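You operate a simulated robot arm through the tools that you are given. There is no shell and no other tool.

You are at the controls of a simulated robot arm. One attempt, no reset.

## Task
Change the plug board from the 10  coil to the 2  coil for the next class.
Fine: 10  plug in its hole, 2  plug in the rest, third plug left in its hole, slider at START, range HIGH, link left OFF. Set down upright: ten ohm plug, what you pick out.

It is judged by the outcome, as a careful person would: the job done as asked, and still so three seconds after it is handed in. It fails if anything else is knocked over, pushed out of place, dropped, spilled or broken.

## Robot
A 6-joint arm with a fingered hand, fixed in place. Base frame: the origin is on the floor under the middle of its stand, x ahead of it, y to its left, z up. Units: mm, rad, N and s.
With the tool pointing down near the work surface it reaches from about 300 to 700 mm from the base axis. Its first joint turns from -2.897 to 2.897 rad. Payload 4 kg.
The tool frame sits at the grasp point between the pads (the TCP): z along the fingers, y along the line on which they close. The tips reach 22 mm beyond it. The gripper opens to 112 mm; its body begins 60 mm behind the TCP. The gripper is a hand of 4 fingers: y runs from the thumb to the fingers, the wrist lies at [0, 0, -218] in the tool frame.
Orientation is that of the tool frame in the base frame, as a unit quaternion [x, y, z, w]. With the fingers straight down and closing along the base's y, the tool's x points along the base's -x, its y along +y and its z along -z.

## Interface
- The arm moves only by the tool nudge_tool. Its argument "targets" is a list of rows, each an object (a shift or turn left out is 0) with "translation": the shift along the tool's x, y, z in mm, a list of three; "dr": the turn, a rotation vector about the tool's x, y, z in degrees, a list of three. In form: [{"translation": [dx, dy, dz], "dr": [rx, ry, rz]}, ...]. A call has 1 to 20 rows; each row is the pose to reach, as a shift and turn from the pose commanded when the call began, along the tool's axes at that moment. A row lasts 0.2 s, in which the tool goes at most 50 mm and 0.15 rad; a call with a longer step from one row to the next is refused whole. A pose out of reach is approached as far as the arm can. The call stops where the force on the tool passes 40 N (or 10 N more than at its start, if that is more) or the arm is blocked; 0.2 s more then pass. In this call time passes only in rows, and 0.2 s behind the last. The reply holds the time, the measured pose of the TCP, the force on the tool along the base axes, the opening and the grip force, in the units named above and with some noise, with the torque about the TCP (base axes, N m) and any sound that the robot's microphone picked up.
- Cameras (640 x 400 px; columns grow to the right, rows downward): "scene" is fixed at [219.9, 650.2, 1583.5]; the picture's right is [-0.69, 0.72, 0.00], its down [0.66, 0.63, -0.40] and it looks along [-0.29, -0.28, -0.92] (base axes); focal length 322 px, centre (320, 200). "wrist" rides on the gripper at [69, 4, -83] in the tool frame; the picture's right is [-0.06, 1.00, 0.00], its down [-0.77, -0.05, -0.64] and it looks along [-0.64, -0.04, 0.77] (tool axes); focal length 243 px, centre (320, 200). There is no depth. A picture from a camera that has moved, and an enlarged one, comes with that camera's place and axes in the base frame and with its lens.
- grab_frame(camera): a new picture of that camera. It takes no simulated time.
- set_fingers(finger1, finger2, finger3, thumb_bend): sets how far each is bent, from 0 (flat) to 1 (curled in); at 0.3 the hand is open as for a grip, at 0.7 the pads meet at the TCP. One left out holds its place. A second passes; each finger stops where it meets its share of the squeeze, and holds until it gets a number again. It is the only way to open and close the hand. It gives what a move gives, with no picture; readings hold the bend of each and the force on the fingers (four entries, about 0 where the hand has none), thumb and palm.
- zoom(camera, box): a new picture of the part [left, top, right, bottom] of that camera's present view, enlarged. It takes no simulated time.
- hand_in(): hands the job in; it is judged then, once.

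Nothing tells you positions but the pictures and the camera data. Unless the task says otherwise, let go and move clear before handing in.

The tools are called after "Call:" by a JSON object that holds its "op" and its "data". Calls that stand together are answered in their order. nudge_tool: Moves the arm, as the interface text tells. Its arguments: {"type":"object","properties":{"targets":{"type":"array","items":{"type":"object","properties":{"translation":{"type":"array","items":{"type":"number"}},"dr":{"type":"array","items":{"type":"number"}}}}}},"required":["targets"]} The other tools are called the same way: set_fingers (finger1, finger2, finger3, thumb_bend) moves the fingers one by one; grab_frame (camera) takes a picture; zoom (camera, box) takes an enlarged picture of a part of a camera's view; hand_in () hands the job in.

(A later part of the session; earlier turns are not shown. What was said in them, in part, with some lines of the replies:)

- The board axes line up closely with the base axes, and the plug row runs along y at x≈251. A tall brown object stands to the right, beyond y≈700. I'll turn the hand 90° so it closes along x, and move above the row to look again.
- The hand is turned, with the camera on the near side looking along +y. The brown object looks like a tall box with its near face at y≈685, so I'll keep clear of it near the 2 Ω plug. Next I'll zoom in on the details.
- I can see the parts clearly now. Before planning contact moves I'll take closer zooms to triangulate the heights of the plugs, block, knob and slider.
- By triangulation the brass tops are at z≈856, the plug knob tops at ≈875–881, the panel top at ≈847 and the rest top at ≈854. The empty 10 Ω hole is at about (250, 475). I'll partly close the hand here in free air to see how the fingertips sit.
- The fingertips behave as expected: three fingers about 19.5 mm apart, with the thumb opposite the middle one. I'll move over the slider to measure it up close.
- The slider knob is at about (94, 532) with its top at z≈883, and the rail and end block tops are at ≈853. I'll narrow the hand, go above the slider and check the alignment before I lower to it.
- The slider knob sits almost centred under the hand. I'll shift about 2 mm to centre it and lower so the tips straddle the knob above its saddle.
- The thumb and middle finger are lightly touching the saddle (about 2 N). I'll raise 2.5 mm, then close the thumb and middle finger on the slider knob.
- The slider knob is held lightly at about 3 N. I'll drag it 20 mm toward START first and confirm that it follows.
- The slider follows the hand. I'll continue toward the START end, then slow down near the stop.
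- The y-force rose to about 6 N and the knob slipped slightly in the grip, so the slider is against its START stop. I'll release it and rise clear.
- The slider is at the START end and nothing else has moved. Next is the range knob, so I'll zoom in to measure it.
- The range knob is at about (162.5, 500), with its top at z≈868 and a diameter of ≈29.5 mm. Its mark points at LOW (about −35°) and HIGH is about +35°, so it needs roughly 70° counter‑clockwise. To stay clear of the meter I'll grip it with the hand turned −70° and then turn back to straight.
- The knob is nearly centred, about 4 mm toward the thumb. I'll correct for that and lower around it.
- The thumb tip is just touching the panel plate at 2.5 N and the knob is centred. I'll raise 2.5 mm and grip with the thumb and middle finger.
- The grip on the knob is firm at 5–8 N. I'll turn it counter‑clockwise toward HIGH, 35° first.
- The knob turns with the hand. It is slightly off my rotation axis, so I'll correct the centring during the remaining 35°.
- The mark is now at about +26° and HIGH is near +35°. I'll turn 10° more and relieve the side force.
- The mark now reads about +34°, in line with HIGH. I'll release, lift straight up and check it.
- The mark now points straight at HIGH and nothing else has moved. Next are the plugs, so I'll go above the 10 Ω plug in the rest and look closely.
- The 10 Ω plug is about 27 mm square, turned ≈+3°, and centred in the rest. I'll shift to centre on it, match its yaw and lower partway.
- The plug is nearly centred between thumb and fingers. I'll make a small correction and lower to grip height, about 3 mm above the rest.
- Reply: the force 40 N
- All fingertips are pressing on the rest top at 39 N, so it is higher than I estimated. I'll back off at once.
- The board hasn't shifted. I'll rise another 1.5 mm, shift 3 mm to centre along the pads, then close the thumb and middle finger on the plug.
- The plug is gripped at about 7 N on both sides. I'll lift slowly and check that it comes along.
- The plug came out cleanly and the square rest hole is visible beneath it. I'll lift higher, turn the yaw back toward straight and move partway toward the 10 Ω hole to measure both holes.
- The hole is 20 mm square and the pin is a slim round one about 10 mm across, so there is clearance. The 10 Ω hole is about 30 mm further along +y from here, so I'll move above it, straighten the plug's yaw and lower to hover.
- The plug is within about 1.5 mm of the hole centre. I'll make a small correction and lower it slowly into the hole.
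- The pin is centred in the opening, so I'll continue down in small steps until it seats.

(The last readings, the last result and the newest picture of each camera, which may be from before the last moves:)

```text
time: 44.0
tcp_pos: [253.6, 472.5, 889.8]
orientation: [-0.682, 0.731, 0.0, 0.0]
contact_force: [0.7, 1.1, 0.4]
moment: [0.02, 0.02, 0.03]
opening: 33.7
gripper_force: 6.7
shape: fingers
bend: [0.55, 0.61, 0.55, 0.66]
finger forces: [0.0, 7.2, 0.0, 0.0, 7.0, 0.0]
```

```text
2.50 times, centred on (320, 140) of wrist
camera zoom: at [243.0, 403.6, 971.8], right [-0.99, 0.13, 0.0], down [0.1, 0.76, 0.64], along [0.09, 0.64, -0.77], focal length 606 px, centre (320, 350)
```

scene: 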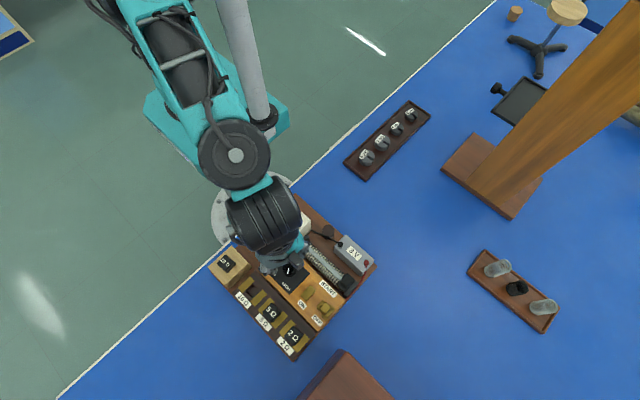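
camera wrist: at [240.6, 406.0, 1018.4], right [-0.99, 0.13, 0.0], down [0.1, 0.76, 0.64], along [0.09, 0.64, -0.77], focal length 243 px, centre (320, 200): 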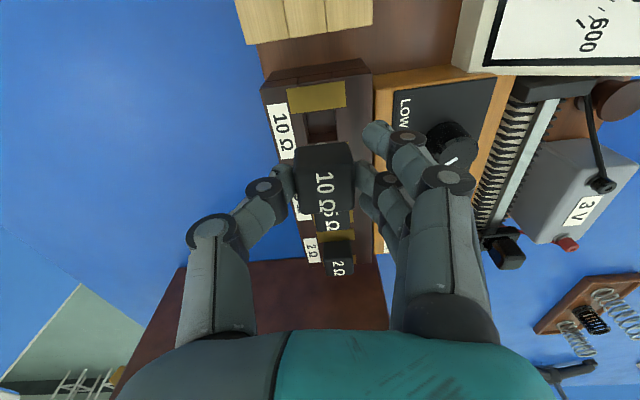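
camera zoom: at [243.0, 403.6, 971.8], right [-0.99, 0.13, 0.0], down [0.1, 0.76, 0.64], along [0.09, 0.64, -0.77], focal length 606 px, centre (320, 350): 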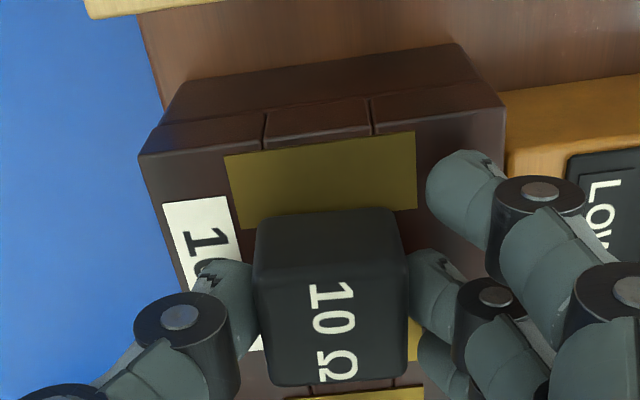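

Call:
{"op": "nudge_tool", "data": {"targets": [{"translation": [0, 0, 0.5]}, {"translation": [0, 0, 1]}, {"translation": [0, 0, 1]}]}}

Call:
{"op": "zoom", "data": {"camera": "wrist", "box": [250, 60, 390, 220]}}

Call:
{"op": "zoom", "data": {"camera": "scene", "box": [200, 180, 390, 370]}}

```text
time: 44.8
tcp_pos: [253.5, 472.9, 887.4]
orientation: [-0.682, 0.731, 0.0, 0.001]
contact_force: [1.7, 0.3, 12.5]
moment: [0.03, 0.16, -0.02]
opening: 33.4
gripper_force: 9.8
shape: fingers
bend: [0.55, 0.62, 0.55, 0.66]
finger forces: [2.9, 7.6, 1.6, 0.1, 9.0, 0.0]
```

```text
2.50 times, centred on (320, 140) of wrist
camera zoom: at [242.8, 403.7, 970.2], right [-0.99, 0.13, 0.0], down [0.1, 0.76, 0.64], along [0.09, 0.64, -0.77], focal length 606 px, centre (320, 350)
```

zoom: 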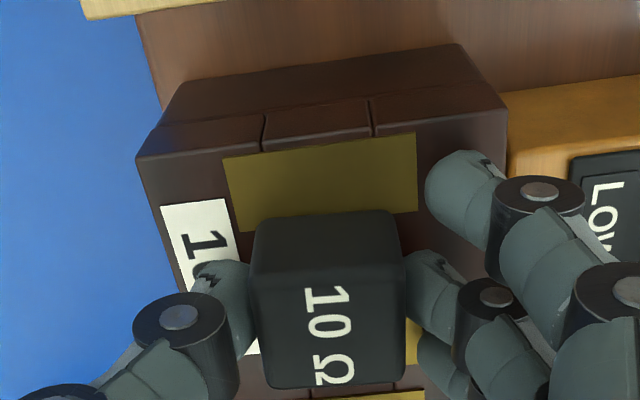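

```text
2.11 times, centred on (295, 275) of scene
camera zoom: at [219.9, 650.2, 1583.5], right [-0.69, 0.72, 0.0], down [0.66, 0.63, -0.4], along [-0.29, -0.28, -0.92], focal length 678 px, centre (373, 42)
```

zoom: 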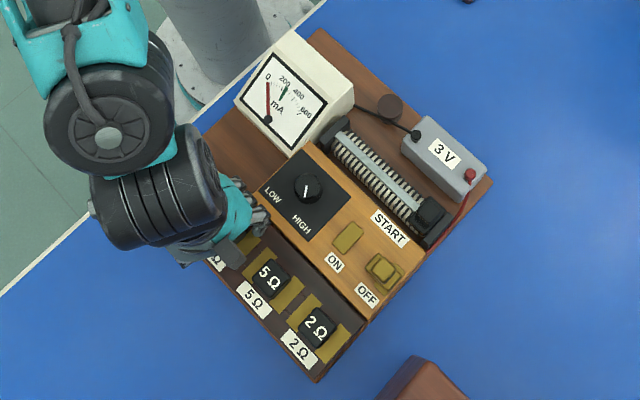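

The plug has seated and the side fingertips just touch the block at 12 N. I'll ease up about 1.5 mm, then open gently to release.

Call:
{"op": "nudge_tool", "data": {"targets": [{"translation": [0, 0, -1]}, {"translation": [0, 0, -1.8]}]}}

Call:
{"op": "set_fingers", "data": {"finger2": 0.6, "thumb_bend": 0.62}}

Call:
{"op": "zoom", "data": {"camera": "wrist", "box": [250, 60, 390, 220]}}

```text
time: 45.4
tcp_pos: [253.0, 471.8, 888.7]
orientation: [-0.682, 0.731, -0.001, 0.0]
contact_force: [-0.7, 0.3, 1.6]
moment: [0.02, 0.0, 0.01]
opening: 33.7
gripper_force: 7.4
shape: fingers
bend: [0.55, 0.62, 0.55, 0.66]
finger forces: [0.0, 7.2, 0.0, 0.0, 7.2, 0.0]
```

```text
time: 46.4
tcp_pos: [253.2, 472.4, 889.9]
orientation: [-0.682, 0.731, 0.0, -0.001]
contact_force: [-0.6, -0.3, -0.2]
moment: [0.02, 0.03, -0.01]
opening: 35.6
gripper_force: 0.5
shape: fingers
bend: [0.55, 0.59, 0.55, 0.62]
finger forces: [0.1, 0.7, 0.0, 0.1, 0.6, 0.0]
```

```text
2.50 times, centred on (320, 140) of wrist
camera zoom: at [242.8, 403.3, 972.0], right [-0.99, 0.13, 0.0], down [0.1, 0.76, 0.64], along [0.09, 0.64, -0.77], focal length 606 px, centre (320, 350)
```

zoom: 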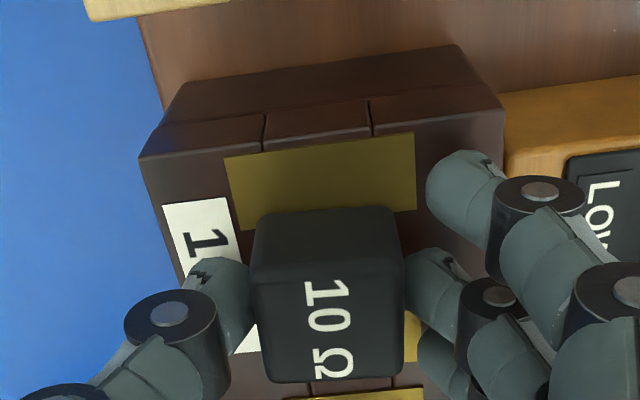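

Call:
{"op": "set_fingers", "data": {"finger2": 0.55, "thumb_bend": 0.55}}

Call:
{"op": "nudge_tool", "data": {"targets": [{"translation": [0, -1, -10]}, {"translation": [0, -1, -25]}, {"translation": [0, -1, -45]}, {"translation": [0, -1, -75]}, {"translation": [20, 0, -100]}]}}

Call:
{"op": "grab_frame", "data": {"camera": "wrist"}}

Call:
{"op": "zoom", "data": {"camera": "wrist", "box": [250, 30, 390, 220]}}

Call:
{"op": "zoom", "data": {"camera": "scene", "box": [200, 230, 320, 350]}}

```text
time: 47.4
tcp_pos: [252.5, 473.0, 889.6]
orientation: [-0.682, 0.731, 0.0, 0.0]
contact_force: [0.7, -0.4, 0.7]
moment: [-0.03, 0.0, -0.01]
opening: 43.7
gripper_force: 0.0
shape: fingers
bend: [0.55, 0.55, 0.55, 0.55]
finger forces: [0.0, 0.0, 0.0, 0.0, 0.0, 0.0]
```

```text
time: 48.6
tcp_pos: [255.6, 455.2, 988.7]
orientation: [-0.681, 0.732, 0.0, -0.001]
contact_force: [0.1, -0.2, -0.5]
moment: [-0.02, 0.03, 0.01]
opening: 43.5
gripper_force: 0.0
shape: fingers
bend: [0.55, 0.55, 0.55, 0.55]
finger forces: [0.0, 0.1, 0.0, 0.0, 0.0, 0.1]
```

```text
taken
camera wrist: at [244.1, 385.3, 1072.0], right [-0.99, 0.13, 0.0], down [0.1, 0.76, 0.64], along [0.09, 0.64, -0.77], focal length 243 px, centre (320, 200)
```

wrist: 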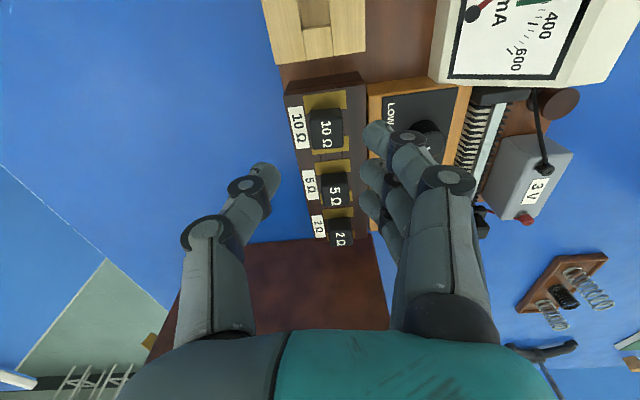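

```text
2.11 times, centred on (320, 125) of wrist
camera zoom: at [244.1, 385.3, 1072.0], right [-0.99, 0.13, 0.0], down [0.1, 0.76, 0.64], along [0.09, 0.64, -0.77], focal length 511 px, centre (320, 358)
```

zoom: 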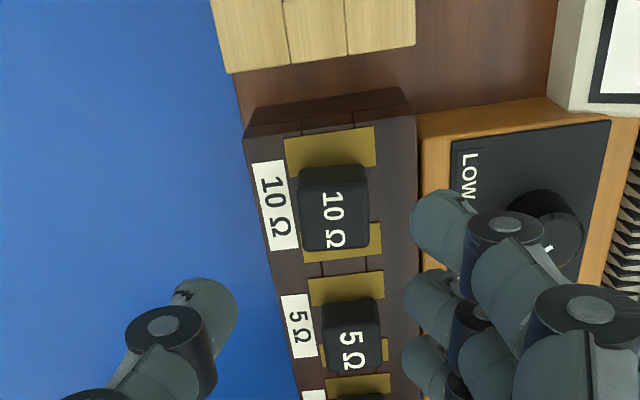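

```text
3.33 times, centred on (260, 290) of scene
camera zoom: at [219.9, 650.2, 1583.5], right [-0.69, 0.72, 0.0], down [0.66, 0.63, -0.4], along [-0.29, -0.28, -0.92], focal length 1073 px, centre (520, -100)
```

zoom: 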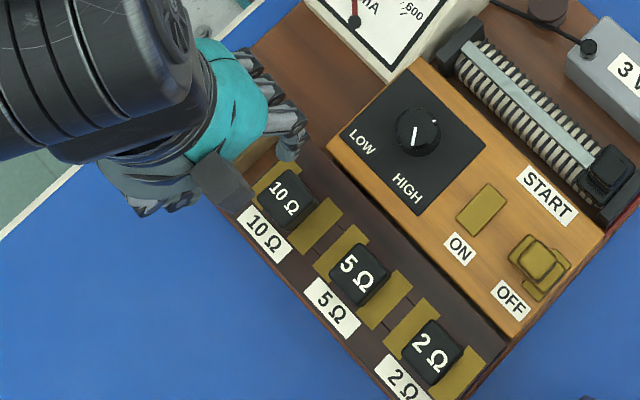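

The 10 Ω plug sits in its hole, upright and in line with its neighbours. Next is the 2 Ω plug. I'll approach high, since the tall box may be near y≈660, and check the clearance there.

Call:
{"op": "nudge_tool", "data": {"targets": [{"translation": [-20, 2, -30], "dr": [0, 0, -1]}, {"translation": [-50, 5, -61], "dr": [0, 0, -2]}, {"translation": [-85, 8, -61], "dr": [0, 0, -3]}, {"translation": [-118, 11, -61], "dr": [0, 0, -4]}, {"translation": [-144, 13, -61], "dr": [0, 0, -4]}]}}

Call:
{"op": "grab_frame", "data": {"camera": "wrist"}}

Call:
{"op": "grab_frame", "data": {"camera": "scene"}}

Call:
{"op": "zoom", "data": {"camera": "scene", "box": [200, 230, 320, 350]}}

```text
time: 49.8
tcp_pos: [252.0, 597.2, 1047.2]
orientation: [-0.707, 0.707, 0.001, 0.0]
contact_force: [0.6, -1.2, 0.3]
moment: [0.0, 0.05, 0.0]
opening: 43.6
gripper_force: 0.1
shape: fingers
bend: [0.55, 0.55, 0.55, 0.55]
finger forces: [0.0, 0.0, 0.0, 0.1, 0.0, 0.0]
```

```text
taken
camera wrist: at [245.4, 527.2, 1131.0], right [-1.0, 0.06, 0.0], down [0.05, 0.77, 0.64], along [0.04, 0.64, -0.77], focal length 243 px, centre (320, 200)
```

wrist: 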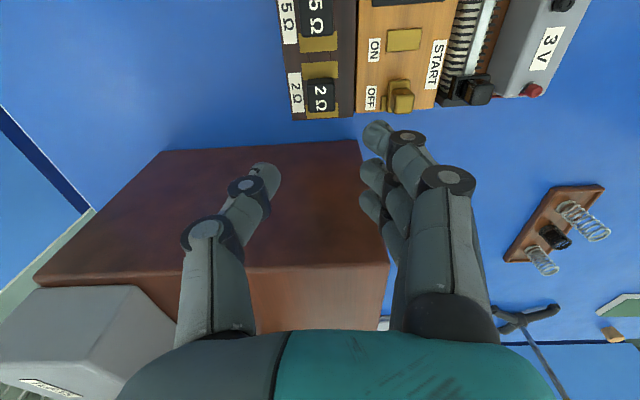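

```text
taken
```

scene: 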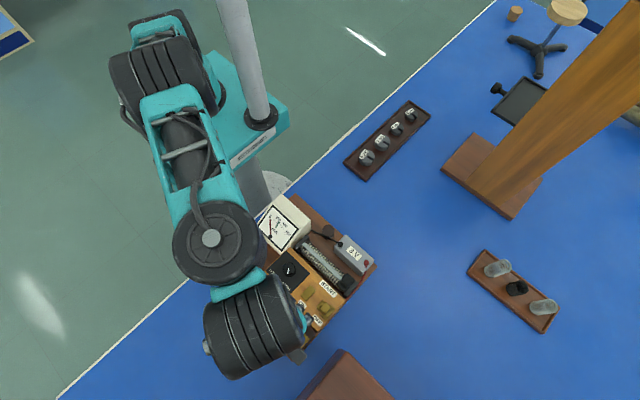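

```text
3.33 times, centred on (260, 290) of scene
camera zoom: at [219.9, 650.2, 1583.5], right [-0.69, 0.72, 0.0], down [0.66, 0.63, -0.4], along [-0.29, -0.28, -0.92], focal length 1073 px, centre (520, -100)
```

zoom: 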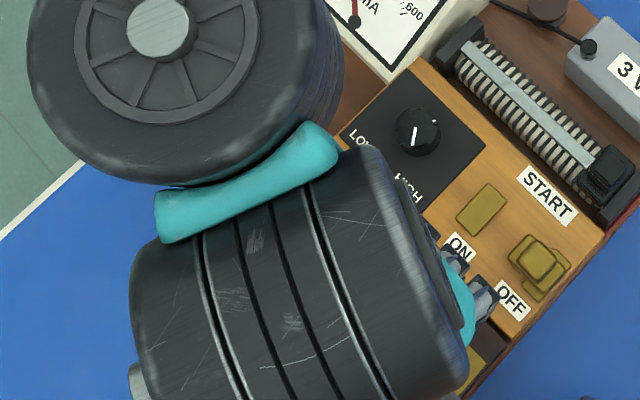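

The box's near face is at about y≈680 with its top near z≈1030. The hand at y≈600 should clear it by more than 30 mm. I'll zoom in on the 2 Ω plug to align.

Call:
{"op": "zoom", "data": {"camera": "wrist", "box": [270, 20, 370, 130]}}

```text
3.64 times, centred on (320, 75) of wrist
camera zoom: at [245.4, 527.2, 1131.0], right [-1.0, 0.06, 0.0], down [0.05, 0.77, 0.64], along [0.04, 0.64, -0.77], focal length 882 px, centre (320, 654)
```

zoom: 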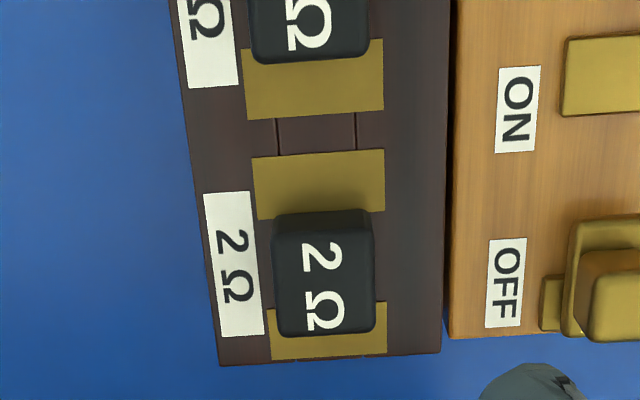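

Call:
{"op": "nudge_tool", "data": {"targets": [{"translation": [-2, 0.5, 25]}, {"translation": [-4, 0.9, 50]}, {"translation": [-4, 0.9, 75]}, {"translation": [-4, 0.9, 95]}, {"translation": [-4, 0.9, 112]}, {"translation": [-4, 0.9, 125]}, {"translation": [-4, 0.9, 132]}]}}

Call:
{"op": "grab_frame", "data": {"camera": "wrist"}}

Call:
{"op": "zoom", "data": {"camera": "wrist", "box": [230, 80, 410, 250]}}

Call:
{"op": "grab_frame", "data": {"camera": "scene"}}

```text
time: 51.4
tcp_pos: [246.7, 602.1, 918.7]
orientation: [-0.707, 0.707, 0.0, -0.001]
contact_force: [-0.1, 0.1, -0.1]
moment: [0.02, 0.0, 0.0]
opening: 43.5
gripper_force: 0.1
shape: fingers
bend: [0.55, 0.55, 0.55, 0.55]
finger forces: [0.1, 0.2, 0.0, 0.0, 0.0, 0.1]
```

```text
taken
camera wrist: at [241.8, 531.3, 1000.9], right [-1.0, 0.06, 0.0], down [0.05, 0.77, 0.64], along [0.04, 0.64, -0.77], focal length 243 px, centre (320, 200)
```

wrist: 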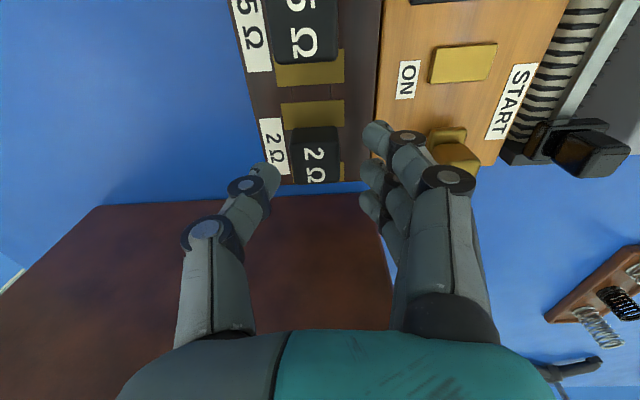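

```text
2.35 times, centred on (320, 165) of wrist
camera zoom: at [241.8, 531.3, 1000.9], right [-1.0, 0.06, 0.0], down [0.05, 0.77, 0.64], along [0.04, 0.64, -0.77], focal length 571 px, centre (320, 282)
```

zoom: 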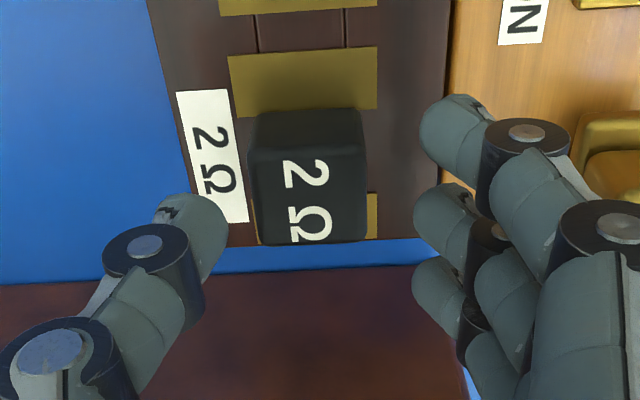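

```text
taken
```

scene: 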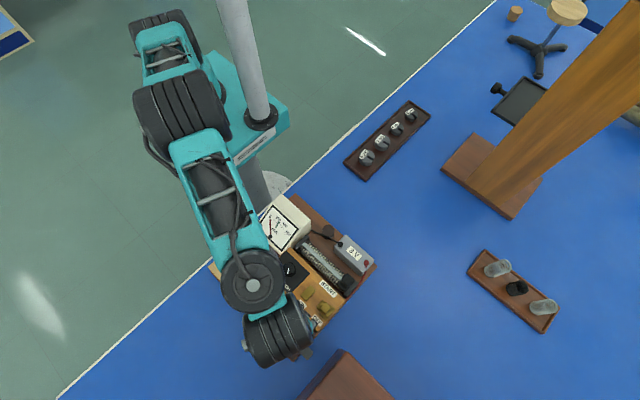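

Call:
{"op": "nudge_tool", "data": {"targets": [{"translation": [1, -1.5, 7]}, {"translation": [2, -2.9, 14]}, {"translation": [2, -2.9, 20]}, {"translation": [2, -2.9, 24]}]}}

Call:
{"op": "zoom", "data": {"camera": "wrist", "box": [230, 80, 410, 250]}}

```text
time: 52.4
tcp_pos: [250.1, 600.1, 894.5]
orientation: [-0.707, 0.707, 0.0, 0.0]
contact_force: [0.2, -0.5, -0.3]
moment: [0.03, 0.0, 0.0]
opening: 43.7
gripper_force: 0.0
shape: fingers
bend: [0.55, 0.55, 0.55, 0.55]
finger forces: [0.1, 0.0, 0.0, 0.0, 0.0, 0.1]
```

```text
2.35 times, centred on (320, 165) of wrist
camera zoom: at [245.0, 529.5, 977.0], right [-1.0, 0.06, 0.0], down [0.05, 0.77, 0.64], along [0.04, 0.64, -0.77], focal length 571 px, centre (320, 282)
```

zoom: 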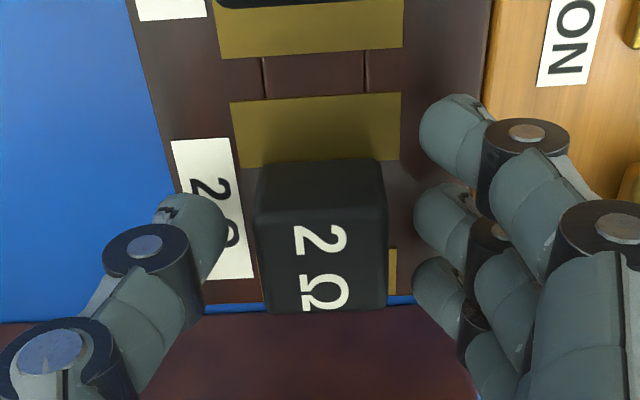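

Call:
{"op": "nudge_tool", "data": {"targets": [{"translation": [1, 0, 1.5]}, {"translation": [2, 0, 3]}]}}

Call:
{"op": "set_fingers", "data": {"finger2": 0.7, "thumb_bend": 0.7}}

Call:
{"op": "zoom", "data": {"camera": "wrist", "box": [230, 80, 410, 250]}}

```text
time: 53.0
tcp_pos: [249.7, 598.2, 890.4]
orientation: [0.708, -0.706, 0.0, 0.001]
contact_force: [0.3, -0.1, -0.2]
moment: [0.03, -0.01, 0.02]
opening: 43.8
gripper_force: 0.1
shape: fingers
bend: [0.55, 0.55, 0.55, 0.55]
finger forces: [0.0, 0.0, 0.1, 0.0, 0.1, 0.0]
```

```text
time: 54.0
tcp_pos: [250.0, 596.7, 890.6]
orientation: [0.707, -0.707, 0.0, 0.0]
contact_force: [0.1, 0.0, 0.6]
moment: [-0.01, -0.01, -0.02]
opening: 33.8
gripper_force: 6.9
shape: fingers
bend: [0.55, 0.61, 0.55, 0.66]
finger forces: [0.1, 7.0, 0.0, 0.1, 7.0, 0.1]
```

```text
2.35 times, centred on (320, 165) of wrist
camera zoom: at [244.4, 527.7, 974.0], right [-1.0, 0.06, 0.0], down [0.05, 0.77, 0.64], along [0.04, 0.64, -0.77], focal length 571 px, centre (320, 282)
```

zoom: 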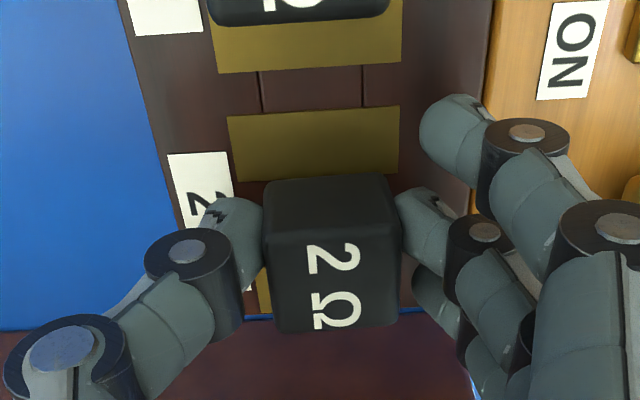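

The 2 Ω plug is gripped the same way as the first, at 7 N on each side. I'll lift it straight up.

Call:
{"op": "nudge_tool", "data": {"targets": [{"translation": [0, 0, -4]}, {"translation": [0, 0, -9]}, {"translation": [0, 0, -15]}, {"translation": [0, 0, -25]}, {"translation": [0, 0, -40]}]}}

Call:
{"op": "zoom", "data": {"camera": "wrist", "box": [230, 80, 410, 250]}}

Call:
{"op": "grab_frame", "data": {"camera": "scene"}}

```text
time: 55.2
tcp_pos: [252.4, 598.4, 932.9]
orientation: [0.707, -0.707, 0.001, 0.0]
contact_force: [-1.1, 1.0, 0.0]
moment: [-0.02, -0.03, -0.01]
opening: 33.7
gripper_force: 6.8
shape: fingers
bend: [0.55, 0.61, 0.55, 0.66]
finger forces: [0.0, 7.0, 0.1, 0.0, 7.0, 0.0]
```

```text
2.35 times, centred on (320, 165) of wrist
camera zoom: at [247.0, 527.6, 1014.7], right [-1.0, 0.06, 0.0], down [0.05, 0.77, 0.64], along [0.04, 0.64, -0.77], focal length 571 px, centre (320, 282)
```

zoom: 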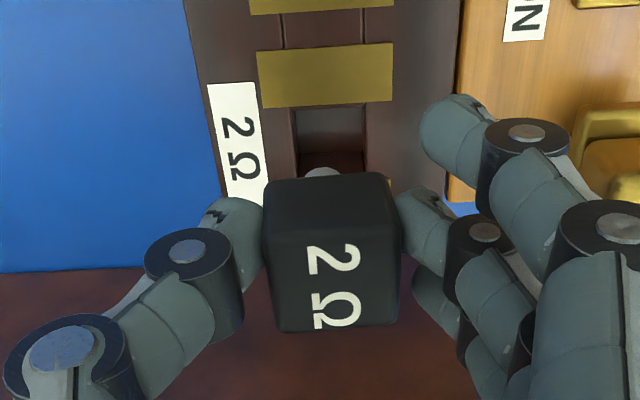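

```text
taken
```

scene: 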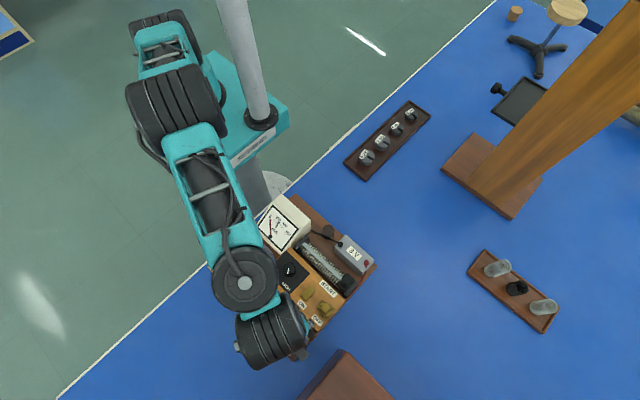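

The plug came out cleanly. I'll carry it at z≈985 back to the rest and stop above it to check the alignment.

Call:
{"op": "nudge_tool", "data": {"targets": [{"translation": [0, 0, -30]}, {"translation": [30, 0, -52]}, {"translation": [65, 0, -52]}, {"translation": [100, 0, -52]}, {"translation": [135, 0, -52]}, {"translation": [170, 0, -52]}, {"translation": [195, 0, -52]}, {"translation": [205, 0, -52]}]}}

Call:
{"op": "grab_frame", "data": {"camera": "wrist"}}

Call:
{"op": "zoom", "data": {"camera": "wrist", "box": [250, 40, 390, 220]}}

Call:
{"op": "zoom", "data": {"camera": "scene", "box": [200, 180, 390, 370]}}

```text
time: 57.0
tcp_pos: [251.2, 390.3, 983.3]
orientation: [0.708, -0.707, -0.001, -0.001]
contact_force: [0.6, 0.3, -1.0]
moment: [-0.03, 0.03, 0.01]
opening: 33.6
gripper_force: 7.2
shape: fingers
bend: [0.55, 0.61, 0.55, 0.66]
finger forces: [0.1, 6.9, 0.0, 0.0, 6.8, 0.0]
```

```text
taken
camera wrist: at [246.1, 321.4, 1066.0], right [-1.0, 0.06, 0.0], down [0.05, 0.76, 0.64], along [0.04, 0.64, -0.77], focal length 243 px, centre (320, 200)
```

wrist: 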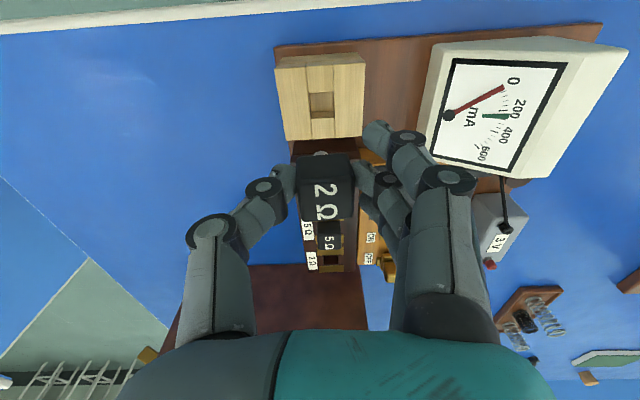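

```text
2.22 times, centred on (320, 130) of wrist
camera zoom: at [246.1, 321.4, 1066.0], right [-1.0, 0.06, 0.0], down [0.05, 0.76, 0.64], along [0.04, 0.64, -0.77], focal length 539 px, centre (320, 356)
```

zoom: 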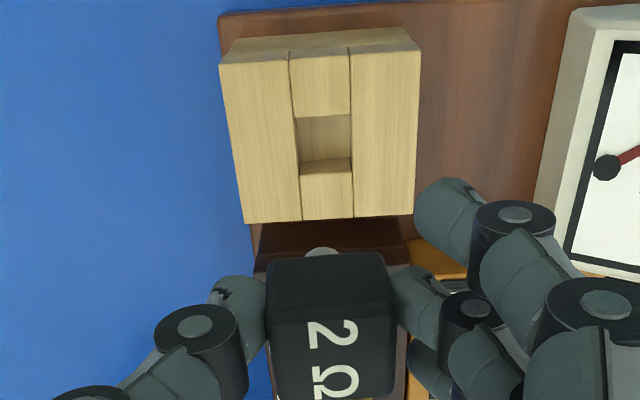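

```text
2.11 times, centred on (295, 275) of scene
camera zoom: at [219.9, 650.2, 1583.5], right [-0.69, 0.72, 0.0], down [0.66, 0.63, -0.4], along [-0.29, -0.28, -0.92], focal length 678 px, centre (373, 42)
```

zoom: 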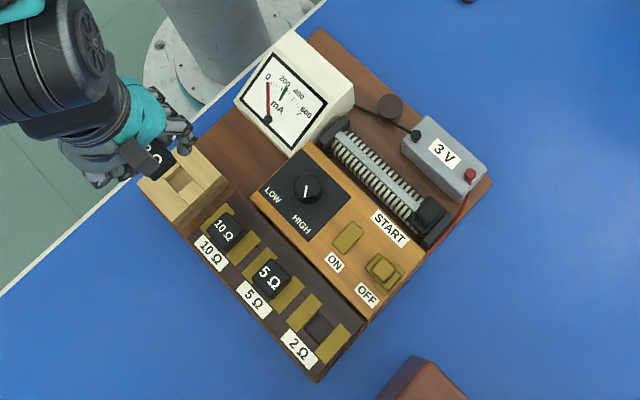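

Call:
{"op": "zoom", "data": {"camera": "wrist", "box": [290, 70, 350, 160]}}

Call:
{"op": "zoom", "data": {"camera": "wrist", "box": [280, 130, 370, 230]}}

Call:
{"op": "zoom", "data": {"camera": "scene", "box": [225, 275, 305, 355]}}

```text
4.44 times, centred on (320, 115) of wrist
camera zoom: at [246.1, 321.4, 1066.0], right [-1.0, 0.06, 0.0], down [0.05, 0.76, 0.64], along [0.04, 0.64, -0.77], focal length 1078 px, centre (320, 578)
```

zoom: 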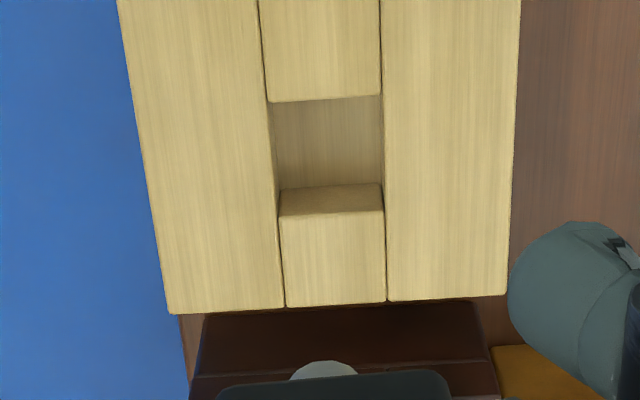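

```text
4.00 times, centred on (325, 180) of wrist
camera zoom: at [246.1, 321.4, 1066.0], right [-1.0, 0.06, 0.0], down [0.05, 0.76, 0.64], along [0.04, 0.64, -0.77], focal length 970 px, centre (300, 280)
```

zoom: 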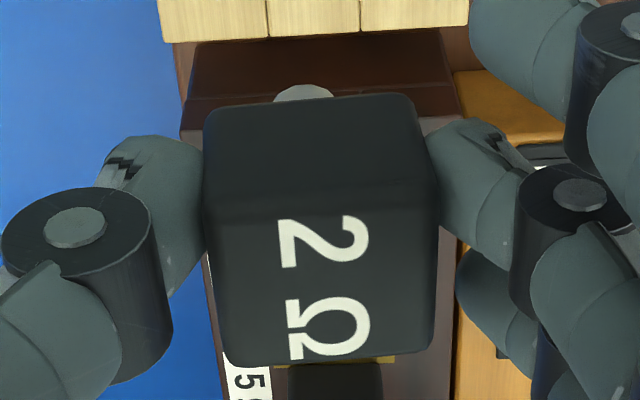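

```text
5.00 times, centred on (265, 315) of scene
camera zoom: at [219.9, 650.2, 1583.5], right [-0.69, 0.72, 0.0], down [0.66, 0.63, -0.4], along [-0.29, -0.28, -0.92], focal length 1609 px, centre (595, -375)
```

zoom: 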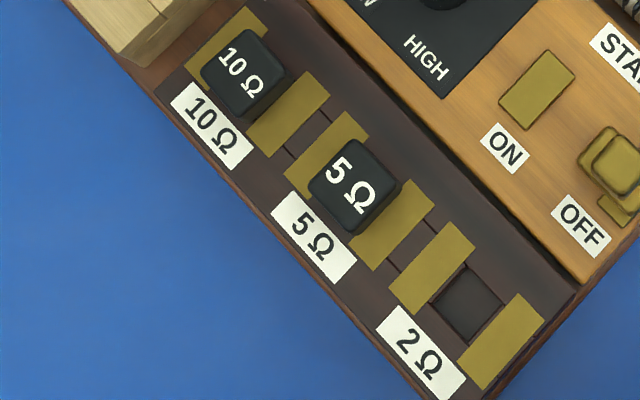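

The rest hole is fully visible; it sits about 3.7 mm nearer the camera than the pin. I'll correct that and the small yaw, then lower to just above the hole.

Call:
{"op": "nudge_tool", "data": {"targets": [{"translation": [2, 0, 15], "dr": [0, 0, 1.2]}, {"translation": [3.7, 0, 30], "dr": [0, 0, 2.5]}, {"translation": [3.7, 0, 45], "dr": [0, 0, 2.5]}, {"translation": [3.7, 0, 58], "dr": [0, 0, 2.5]}, {"translation": [3.7, 0, 68], "dr": [0, 0, 2.5]}]}}

Call:
{"op": "zoom", "data": {"camera": "wrist", "box": [250, 60, 390, 220]}}

Call:
{"op": "zoom", "data": {"camera": "wrist", "box": [290, 100, 360, 160]}}

```text
time: 58.2
tcp_pos: [250.2, 389.0, 915.0]
orientation: [-0.692, 0.722, -0.001, 0.0]
contact_force: [0.4, -0.2, 0.1]
moment: [-0.02, 0.04, 0.01]
opening: 33.7
gripper_force: 7.1
shape: fingers
bend: [0.55, 0.61, 0.55, 0.66]
finger forces: [0.0, 6.9, 0.1, 0.0, 6.9, 0.0]
```

```text
2.50 times, centred on (320, 140) of wrist
camera zoom: at [242.1, 319.6, 997.1], right [-0.99, 0.11, 0.0], down [0.08, 0.76, 0.64], along [0.07, 0.64, -0.77], focal length 606 px, centre (320, 350)
```

zoom: 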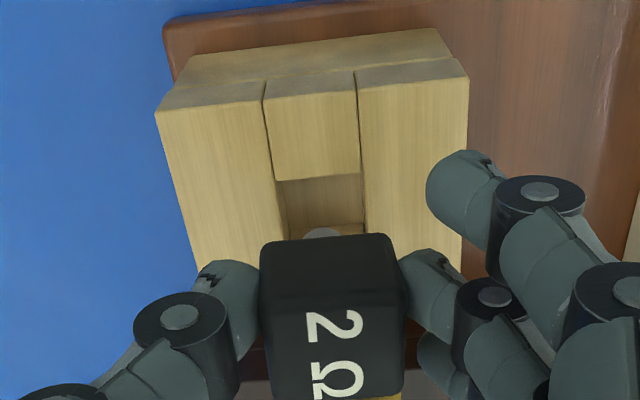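

```text
6.67 times, centred on (325, 130) of wrist
camera zoom: at [242.1, 319.6, 997.1], right [-0.99, 0.11, 0.0], down [0.08, 0.76, 0.64], along [0.07, 0.64, -0.77], focal length 1618 px, centre (287, 667)
```

zoom: 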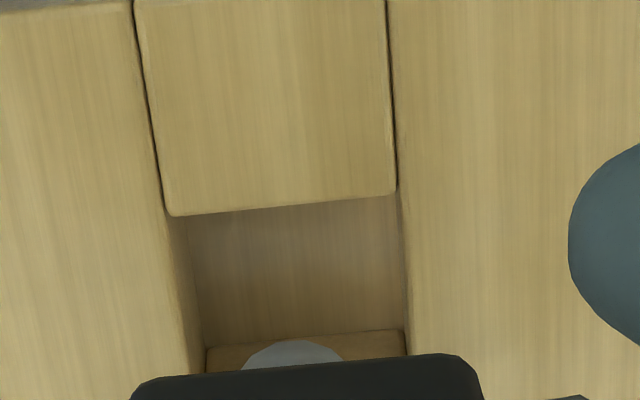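

Call:
{"op": "nudge_tool", "data": {"targets": [{"translation": [2.4, 0.2, 5]}, {"translation": [2.4, 0.2, 10]}, {"translation": [2.4, 0.2, 14]}, {"translation": [2.4, 0.2, 18]}]}}

Call:
{"op": "zoom", "data": {"camera": "wrist", "box": [250, 60, 390, 220]}}

Call:
{"op": "zoom", "data": {"camera": "wrist", "box": [290, 115, 360, 175]}}

```text
time: 59.2
tcp_pos: [249.2, 387.7, 897.5]
orientation: [-0.692, 0.722, 0.0, 0.0]
contact_force: [0.3, -1.0, -0.7]
moment: [-0.01, -0.02, 0.0]
opening: 33.7
gripper_force: 6.6
shape: fingers
bend: [0.55, 0.61, 0.55, 0.66]
finger forces: [0.0, 6.9, 0.0, 0.1, 6.8, 0.1]
```

```text
2.50 times, centred on (320, 140) of wrist
camera zoom: at [240.5, 316.5, 979.5], right [-0.99, 0.11, 0.0], down [0.08, 0.76, 0.64], along [0.07, 0.64, -0.77], focal length 606 px, centre (320, 350)
```

zoom: 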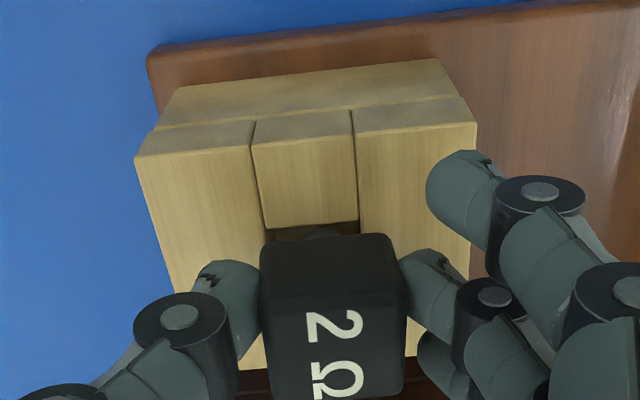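

```text
6.67 times, centred on (325, 145) of wrist
camera zoom: at [240.5, 316.5, 979.5], right [-0.99, 0.11, 0.0], down [0.08, 0.76, 0.64], along [0.07, 0.64, -0.77], focal length 1618 px, centre (287, 567)
```

zoom: 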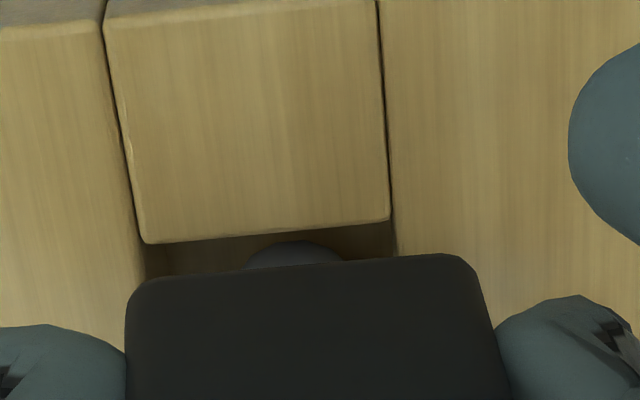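

The pin has entered the rest hole. I'll centre it about 2 mm in x, then lower until it seats.

Call:
{"op": "nudge_tool", "data": {"targets": [{"translation": [0, -1.2, 0]}, {"translation": [0, -2.2, 2]}, {"translation": [0, -2.2, 4]}]}}

Call:
{"op": "zoom", "data": {"camera": "wrist", "box": [250, 60, 390, 220]}}

Call:
{"op": "zoom", "data": {"camera": "wrist", "box": [290, 115, 360, 175]}}

```text
time: 60.0
tcp_pos: [252.7, 387.1, 892.9]
orientation: [-0.692, 0.722, 0.0, 0.001]
contact_force: [0.9, 0.0, -0.2]
moment: [-0.01, -0.01, 0.02]
opening: 33.6
gripper_force: 6.8
shape: fingers
bend: [0.55, 0.61, 0.55, 0.66]
finger forces: [0.0, 6.9, 0.1, 0.0, 6.9, 0.0]
```

```text
2.50 times, centred on (320, 140) of wrist
camera zoom: at [243.9, 317.8, 975.5], right [-0.99, 0.11, 0.0], down [0.08, 0.76, 0.64], along [0.07, 0.64, -0.77], focal length 606 px, centre (320, 350)
```

zoom: 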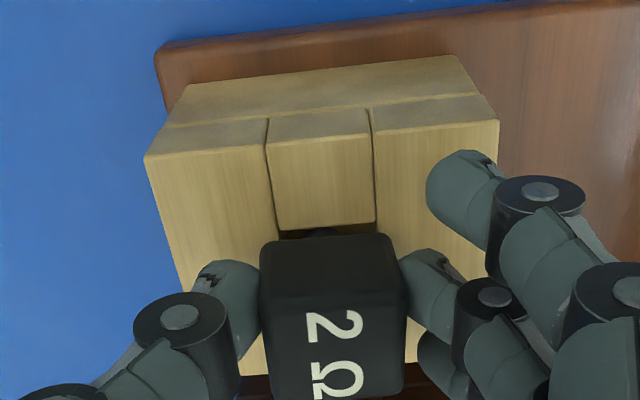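

```text
6.67 times, centred on (325, 145) of wrist
camera zoom: at [243.9, 317.8, 975.5], right [-0.99, 0.11, 0.0], down [0.08, 0.76, 0.64], along [0.07, 0.64, -0.77], focal length 1618 px, centre (287, 567)
```

zoom: 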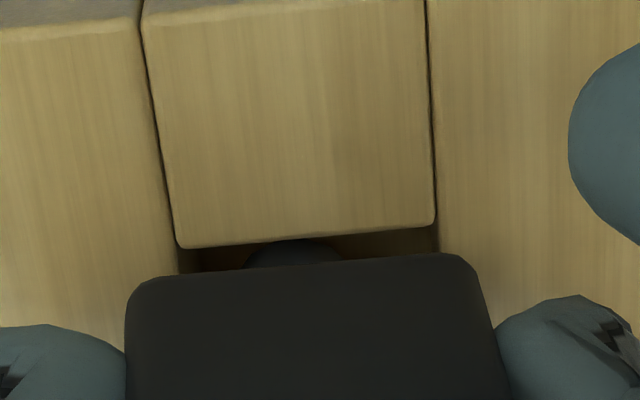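

Call:
{"op": "nudge_tool", "data": {"targets": [{"translation": [1.2, 0, 0]}, {"translation": [2.4, 0, 0.8]}, {"translation": [2.4, 0, 1.6]}]}}

Call:
{"op": "zoom", "data": {"camera": "wrist", "box": [250, 60, 390, 220]}}

Call:
{"op": "zoom", "data": {"camera": "wrist", "box": [290, 115, 360, 175]}}

```text
time: 60.8
tcp_pos: [252.9, 384.0, 891.1]
orientation: [-0.691, 0.722, 0.0, 0.0]
contact_force: [-0.8, -0.9, 0.1]
moment: [0.01, 0.03, 0.0]
opening: 33.7
gripper_force: 6.6
shape: fingers
bend: [0.55, 0.61, 0.55, 0.66]
finger forces: [0.0, 7.0, 0.0, 0.0, 6.8, 0.0]
```

```text
2.50 times, centred on (320, 140) of wrist
camera zoom: at [244.1, 315.0, 973.7], right [-0.99, 0.11, 0.0], down [0.08, 0.76, 0.64], along [0.07, 0.64, -0.77], focal length 606 px, centre (320, 350)
```

zoom: 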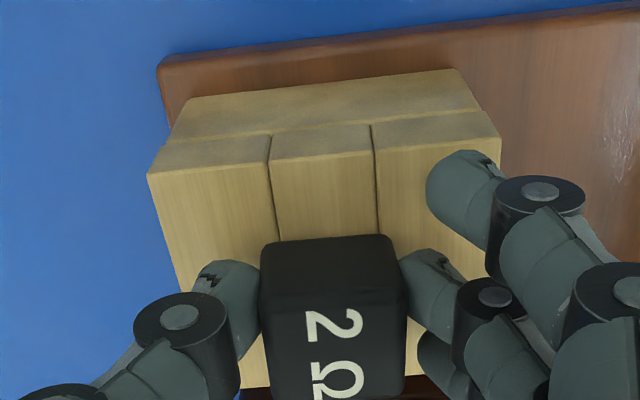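

```text
6.67 times, centred on (325, 145) of wrist
camera zoom: at [244.1, 315.0, 973.7], right [-0.99, 0.11, 0.0], down [0.08, 0.76, 0.64], along [0.07, 0.64, -0.77], focal length 1618 px, centre (287, 567)
```

zoom: 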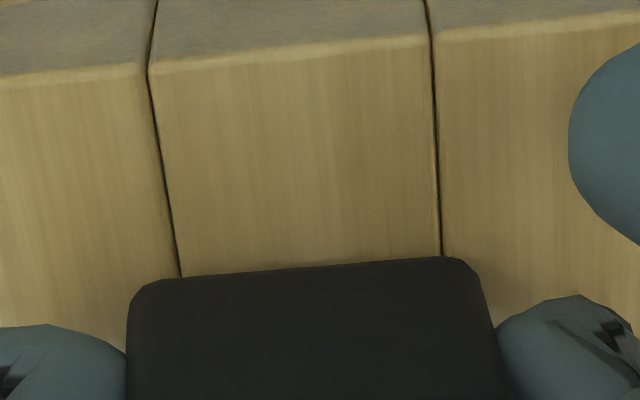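

The plug now covers the hole. I'll nudge about 1 mm back for centring and lower gently until I feel it seat.

Call:
{"op": "nudge_tool", "data": {"targets": [{"translation": [-1.3, 0, 0]}, {"translation": [-1.3, 0, 0.8]}]}}

Call:
{"op": "nudge_tool", "data": {"targets": [{"translation": [0, 0, 0.6]}, {"translation": [0, 0, 1.2]}]}}

Call:
{"op": "zoom", "data": {"camera": "wrist", "box": [250, 60, 390, 220]}}

```text
time: 61.4
tcp_pos: [252.8, 386.1, 891.8]
orientation: [-0.692, 0.722, 0.0, 0.0]
contact_force: [0.9, 0.7, 0.3]
moment: [0.02, 0.02, -0.01]
opening: 33.8
gripper_force: 7.0
shape: fingers
bend: [0.55, 0.61, 0.55, 0.66]
finger forces: [0.1, 6.9, 0.0, 0.1, 6.9, 0.0]
```

```text
time: 62.0
tcp_pos: [252.7, 386.3, 889.9]
orientation: [-0.691, 0.723, 0.0, -0.001]
contact_force: [-0.1, -0.2, 4.1]
moment: [0.03, 0.08, -0.01]
opening: 33.8
gripper_force: 7.3
shape: fingers
bend: [0.55, 0.62, 0.55, 0.66]
finger forces: [0.1, 7.4, 0.0, 0.0, 7.6, 0.0]
```

```text
2.50 times, centred on (320, 140) of wrist
camera zoom: at [244.6, 316.6, 972.5], right [-0.99, 0.11, 0.0], down [0.08, 0.76, 0.64], along [0.07, 0.64, -0.77], focal length 606 px, centre (320, 350)
```

zoom: 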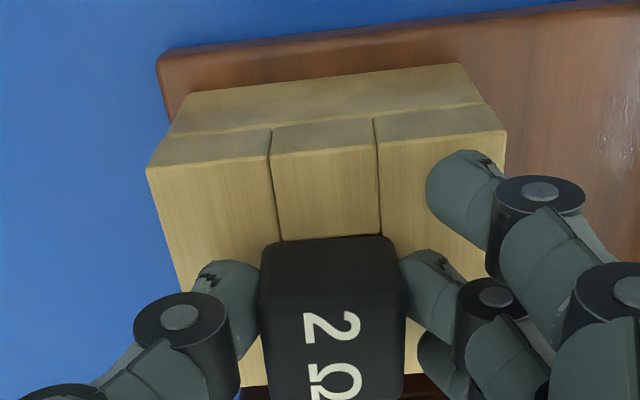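

The plug has seated: 4 N upward with no force on the side fingers. I'll release it gently and rise clear.

Call:
{"op": "set_fingers", "data": {"finger2": 0.6, "thumb_bend": 0.62}}

Call:
{"op": "set_fingers", "data": {"finger2": 0.55, "thumb_bend": 0.55}}

Call:
{"op": "zoom", "data": {"camera": "wrist", "box": [250, 60, 390, 220]}}

```text
time: 63.0
tcp_pos: [252.7, 385.7, 890.7]
orientation: [-0.691, 0.723, 0.0, 0.0]
contact_force: [-0.6, 0.3, 2.0]
moment: [0.01, -0.02, -0.02]
opening: 35.6
gripper_force: 0.5
shape: fingers
bend: [0.55, 0.59, 0.55, 0.62]
finger forces: [0.0, 0.7, 0.0, 0.0, 0.7, 0.0]
```

```text
time: 64.0
tcp_pos: [252.3, 385.3, 890.0]
orientation: [-0.692, 0.722, 0.0, 0.0]
contact_force: [0.6, -0.5, 0.0]
moment: [0.03, 0.02, -0.01]
opening: 43.4
gripper_force: 0.0
shape: fingers
bend: [0.55, 0.55, 0.55, 0.55]
finger forces: [0.0, 0.1, 0.1, 0.0, 0.0, 0.1]
```

```text
2.50 times, centred on (320, 140) of wrist
camera zoom: at [244.5, 316.5, 972.4], right [-0.99, 0.11, 0.0], down [0.08, 0.76, 0.64], along [0.07, 0.64, -0.77], focal length 606 px, centre (320, 350)
```

zoom: 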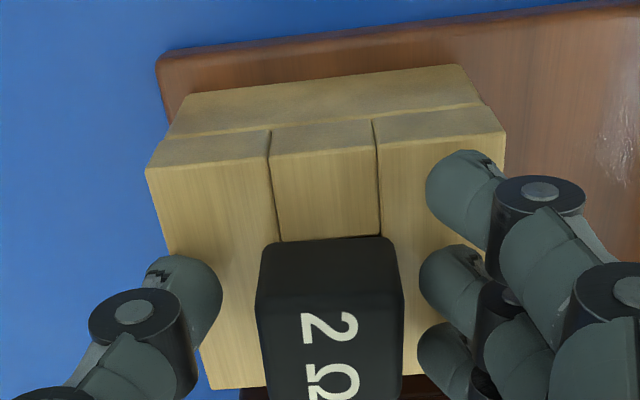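

Call:
{"op": "nudge_tool", "data": {"targets": [{"translation": [0, 1, -10]}, {"translation": [0, 1.5, -25]}, {"translation": [0, 1.5, -50]}, {"translation": [0, 1.5, -85]}, {"translation": [15, 1.5, -125]}, {"translation": [30, 1.5, -165]}]}}

Call:
{"op": "grab_frame", "data": {"camera": "wrist"}}

Call:
{"op": "zoom", "data": {"camera": "scene", "box": [200, 180, 390, 370]}}

Call:
{"op": "zoom", "data": {"camera": "wrist", "box": [260, 0, 440, 240]}}

```text
time: 65.4
tcp_pos: [244.8, 353.9, 1053.4]
orientation: [-0.692, 0.722, 0.0, 0.0]
contact_force: [-0.6, -0.2, -0.5]
moment: [-0.03, 0.0, -0.01]
opening: 43.6
gripper_force: 0.1
shape: fingers
bend: [0.55, 0.55, 0.55, 0.55]
finger forces: [0.0, 0.0, 0.0, 0.1, 0.1, 0.0]
```

```text
taken
camera wrist: at [237.5, 284.8, 1136.4], right [-0.99, 0.11, 0.0], down [0.08, 0.76, 0.64], along [0.07, 0.64, -0.77], focal length 243 px, centre (320, 200)
```

wrist: 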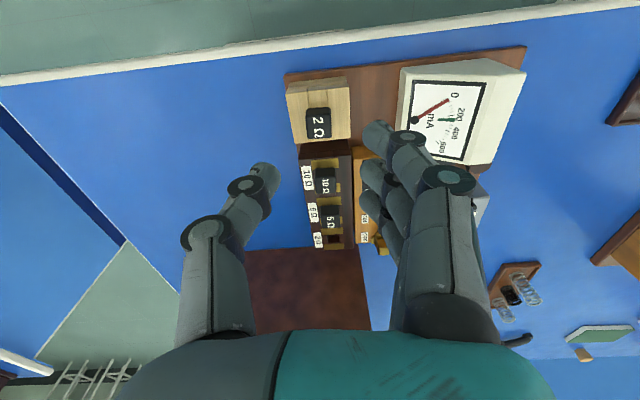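

```text
2.11 times, centred on (295, 275) of scene
camera zoom: at [219.9, 650.2, 1583.5], right [-0.69, 0.72, 0.0], down [0.66, 0.63, -0.4], along [-0.29, -0.28, -0.92], focal length 678 px, centre (373, 42)
```

zoom: 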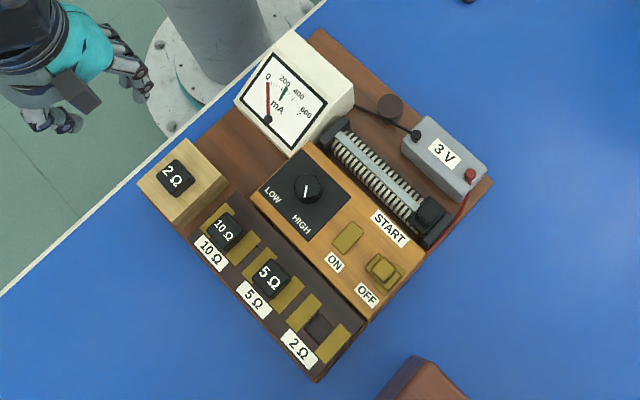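

```text
1.67 times, centred on (350, 120) of wrist
camera zoom: at [237.5, 284.8, 1136.4], right [-0.99, 0.11, 0.0], down [0.08, 0.76, 0.64], along [0.07, 0.64, -0.77], focal length 404 px, centre (270, 333)
```

zoom: 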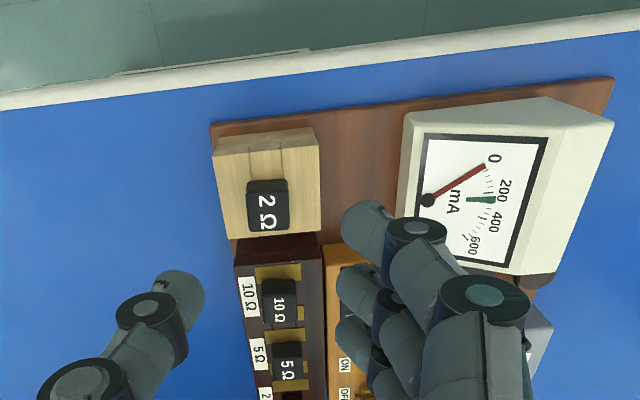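

Everything appears in place: 10 Ω in its hole, 2 Ω in the rest, 5 Ω untouched, slider at START, mark at HIGH and link at OFF. I'll zoom in closely to verify seating and positions before handing in.

Call:
{"op": "zoom", "data": {"camera": "scene", "box": [205, 240, 265, 300]}}

Call:
{"op": "zoom", "data": {"camera": "scene", "box": [230, 265, 300, 335]}}

Call:
{"op": "zoom", "data": {"camera": "scene", "box": [265, 230, 365, 330]}}

Call:
{"op": "zoom", "data": {"camera": "wrist", "box": [280, 70, 370, 250]}}

```text
6.67 times, centred on (235, 270) of scene
camera zoom: at [219.9, 650.2, 1583.5], right [-0.69, 0.72, 0.0], down [0.66, 0.63, -0.4], along [-0.29, -0.28, -0.92], focal length 2146 px, centre (887, -267)
```

zoom: 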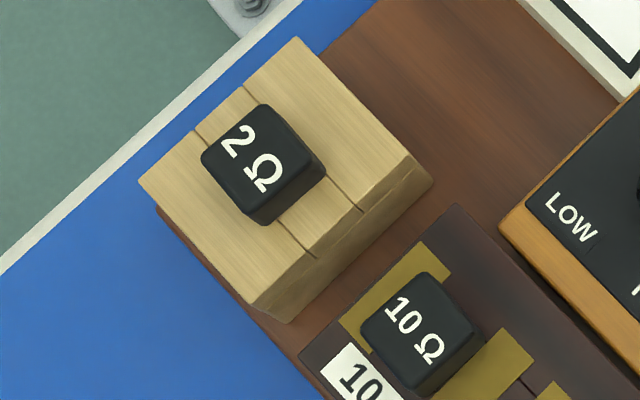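

```text
5.71 times, centred on (265, 300) of scene
camera zoom: at [219.9, 650.2, 1583.5], right [-0.69, 0.72, 0.0], down [0.66, 0.63, -0.4], along [-0.29, -0.28, -0.92], focal length 1839 px, centre (634, -371)
```

zoom: 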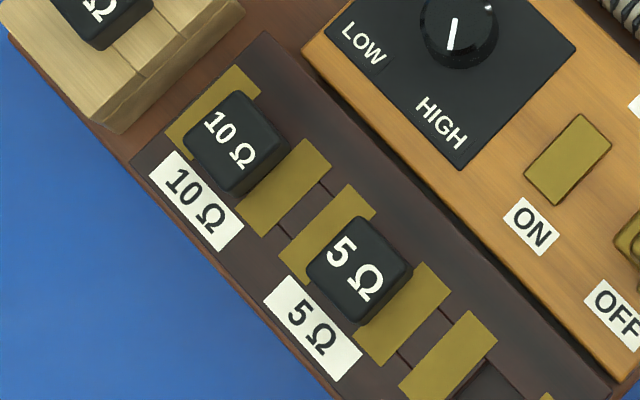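

```text
4.00 times, centred on (315, 280) of scene
camera zoom: at [219.9, 650.2, 1583.5], right [-0.69, 0.72, 0.0], down [0.66, 0.63, -0.4], along [-0.29, -0.28, -0.92], focal length 1287 px, centre (340, -120)
```

zoom: 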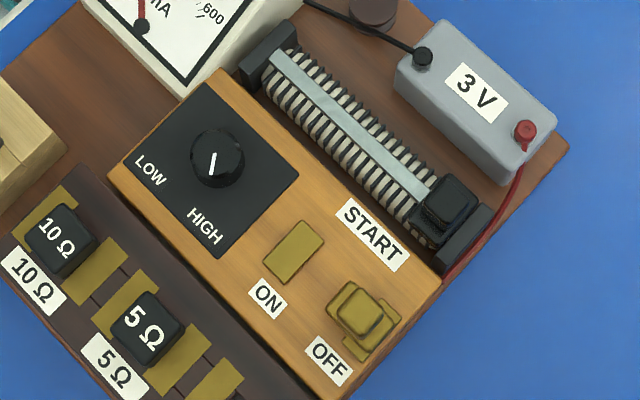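

```text
2.22 times, centred on (325, 160) of wrist
camera zoom: at [237.5, 284.8, 1136.4], right [-0.99, 0.11, 0.0], down [0.08, 0.76, 0.64], along [0.07, 0.64, -0.77], focal length 539 px, centre (309, 289)
```

zoom: 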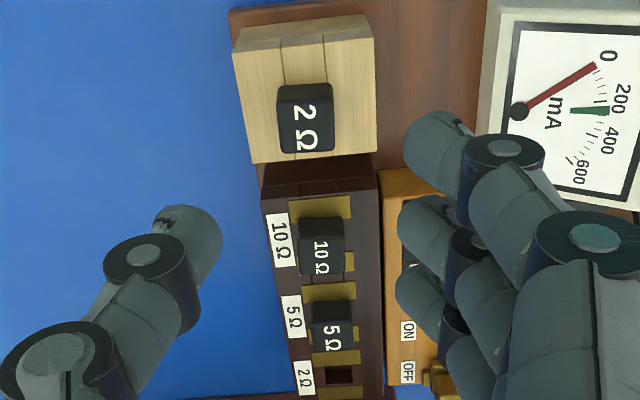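

Call:
{"op": "zoom", "data": {"camera": "scene", "box": [265, 245, 315, 295]}}

```text
8.00 times, centred on (290, 270) of scene
camera zoom: at [219.9, 650.2, 1583.5], right [-0.69, 0.72, 0.0], down [0.66, 0.63, -0.4], along [-0.29, -0.28, -0.92], focal length 2574 px, centre (560, -360)
```

zoom: 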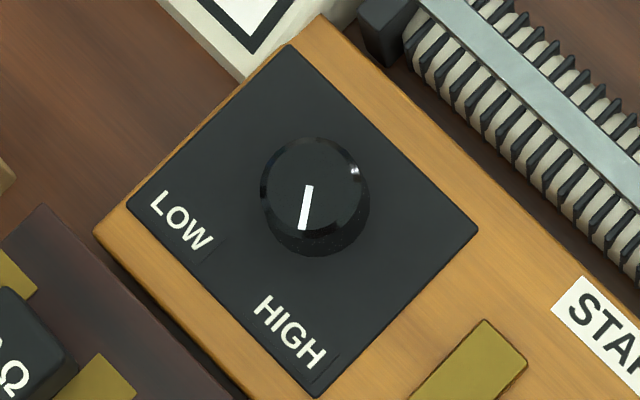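

The checks hold up. The mark turned from about −34° to +37°, squarely at HIGH, and the slider is against its START stop. Both plugs are upright and seated, the 5 Ω plug and OFF link are untouched, and the hand is open and clear, so I'm handing in.

Call:
{"op": "hand_in", "data": {}}

```text
The job is handed in.
```

I've handed in the job with the plug board changed over from the 10 Ω coil to the 2 Ω coil. In the last pictures before handing in:

- **10 Ω plug:** upright and seated in its own hole.
- **2 Ω plug:** upright and seated in the rest.
- **5 Ω plug:** left in its hole, not touched.
- **Slider:** pushed up against its stop at the START end.
- **Range knob:** turned about 71°, with its mark now pointing at HIGH.
- **Link:** left at OFF, not touched.

While reaching for the 10 Ω plug, the fingertips pressed on the top of the rest with about 39 N, because it was higher than I had estimated. I backed off straight away. The pictures showed no shift of the board or of anything else. The hand was open and clear of the board when I handed in.
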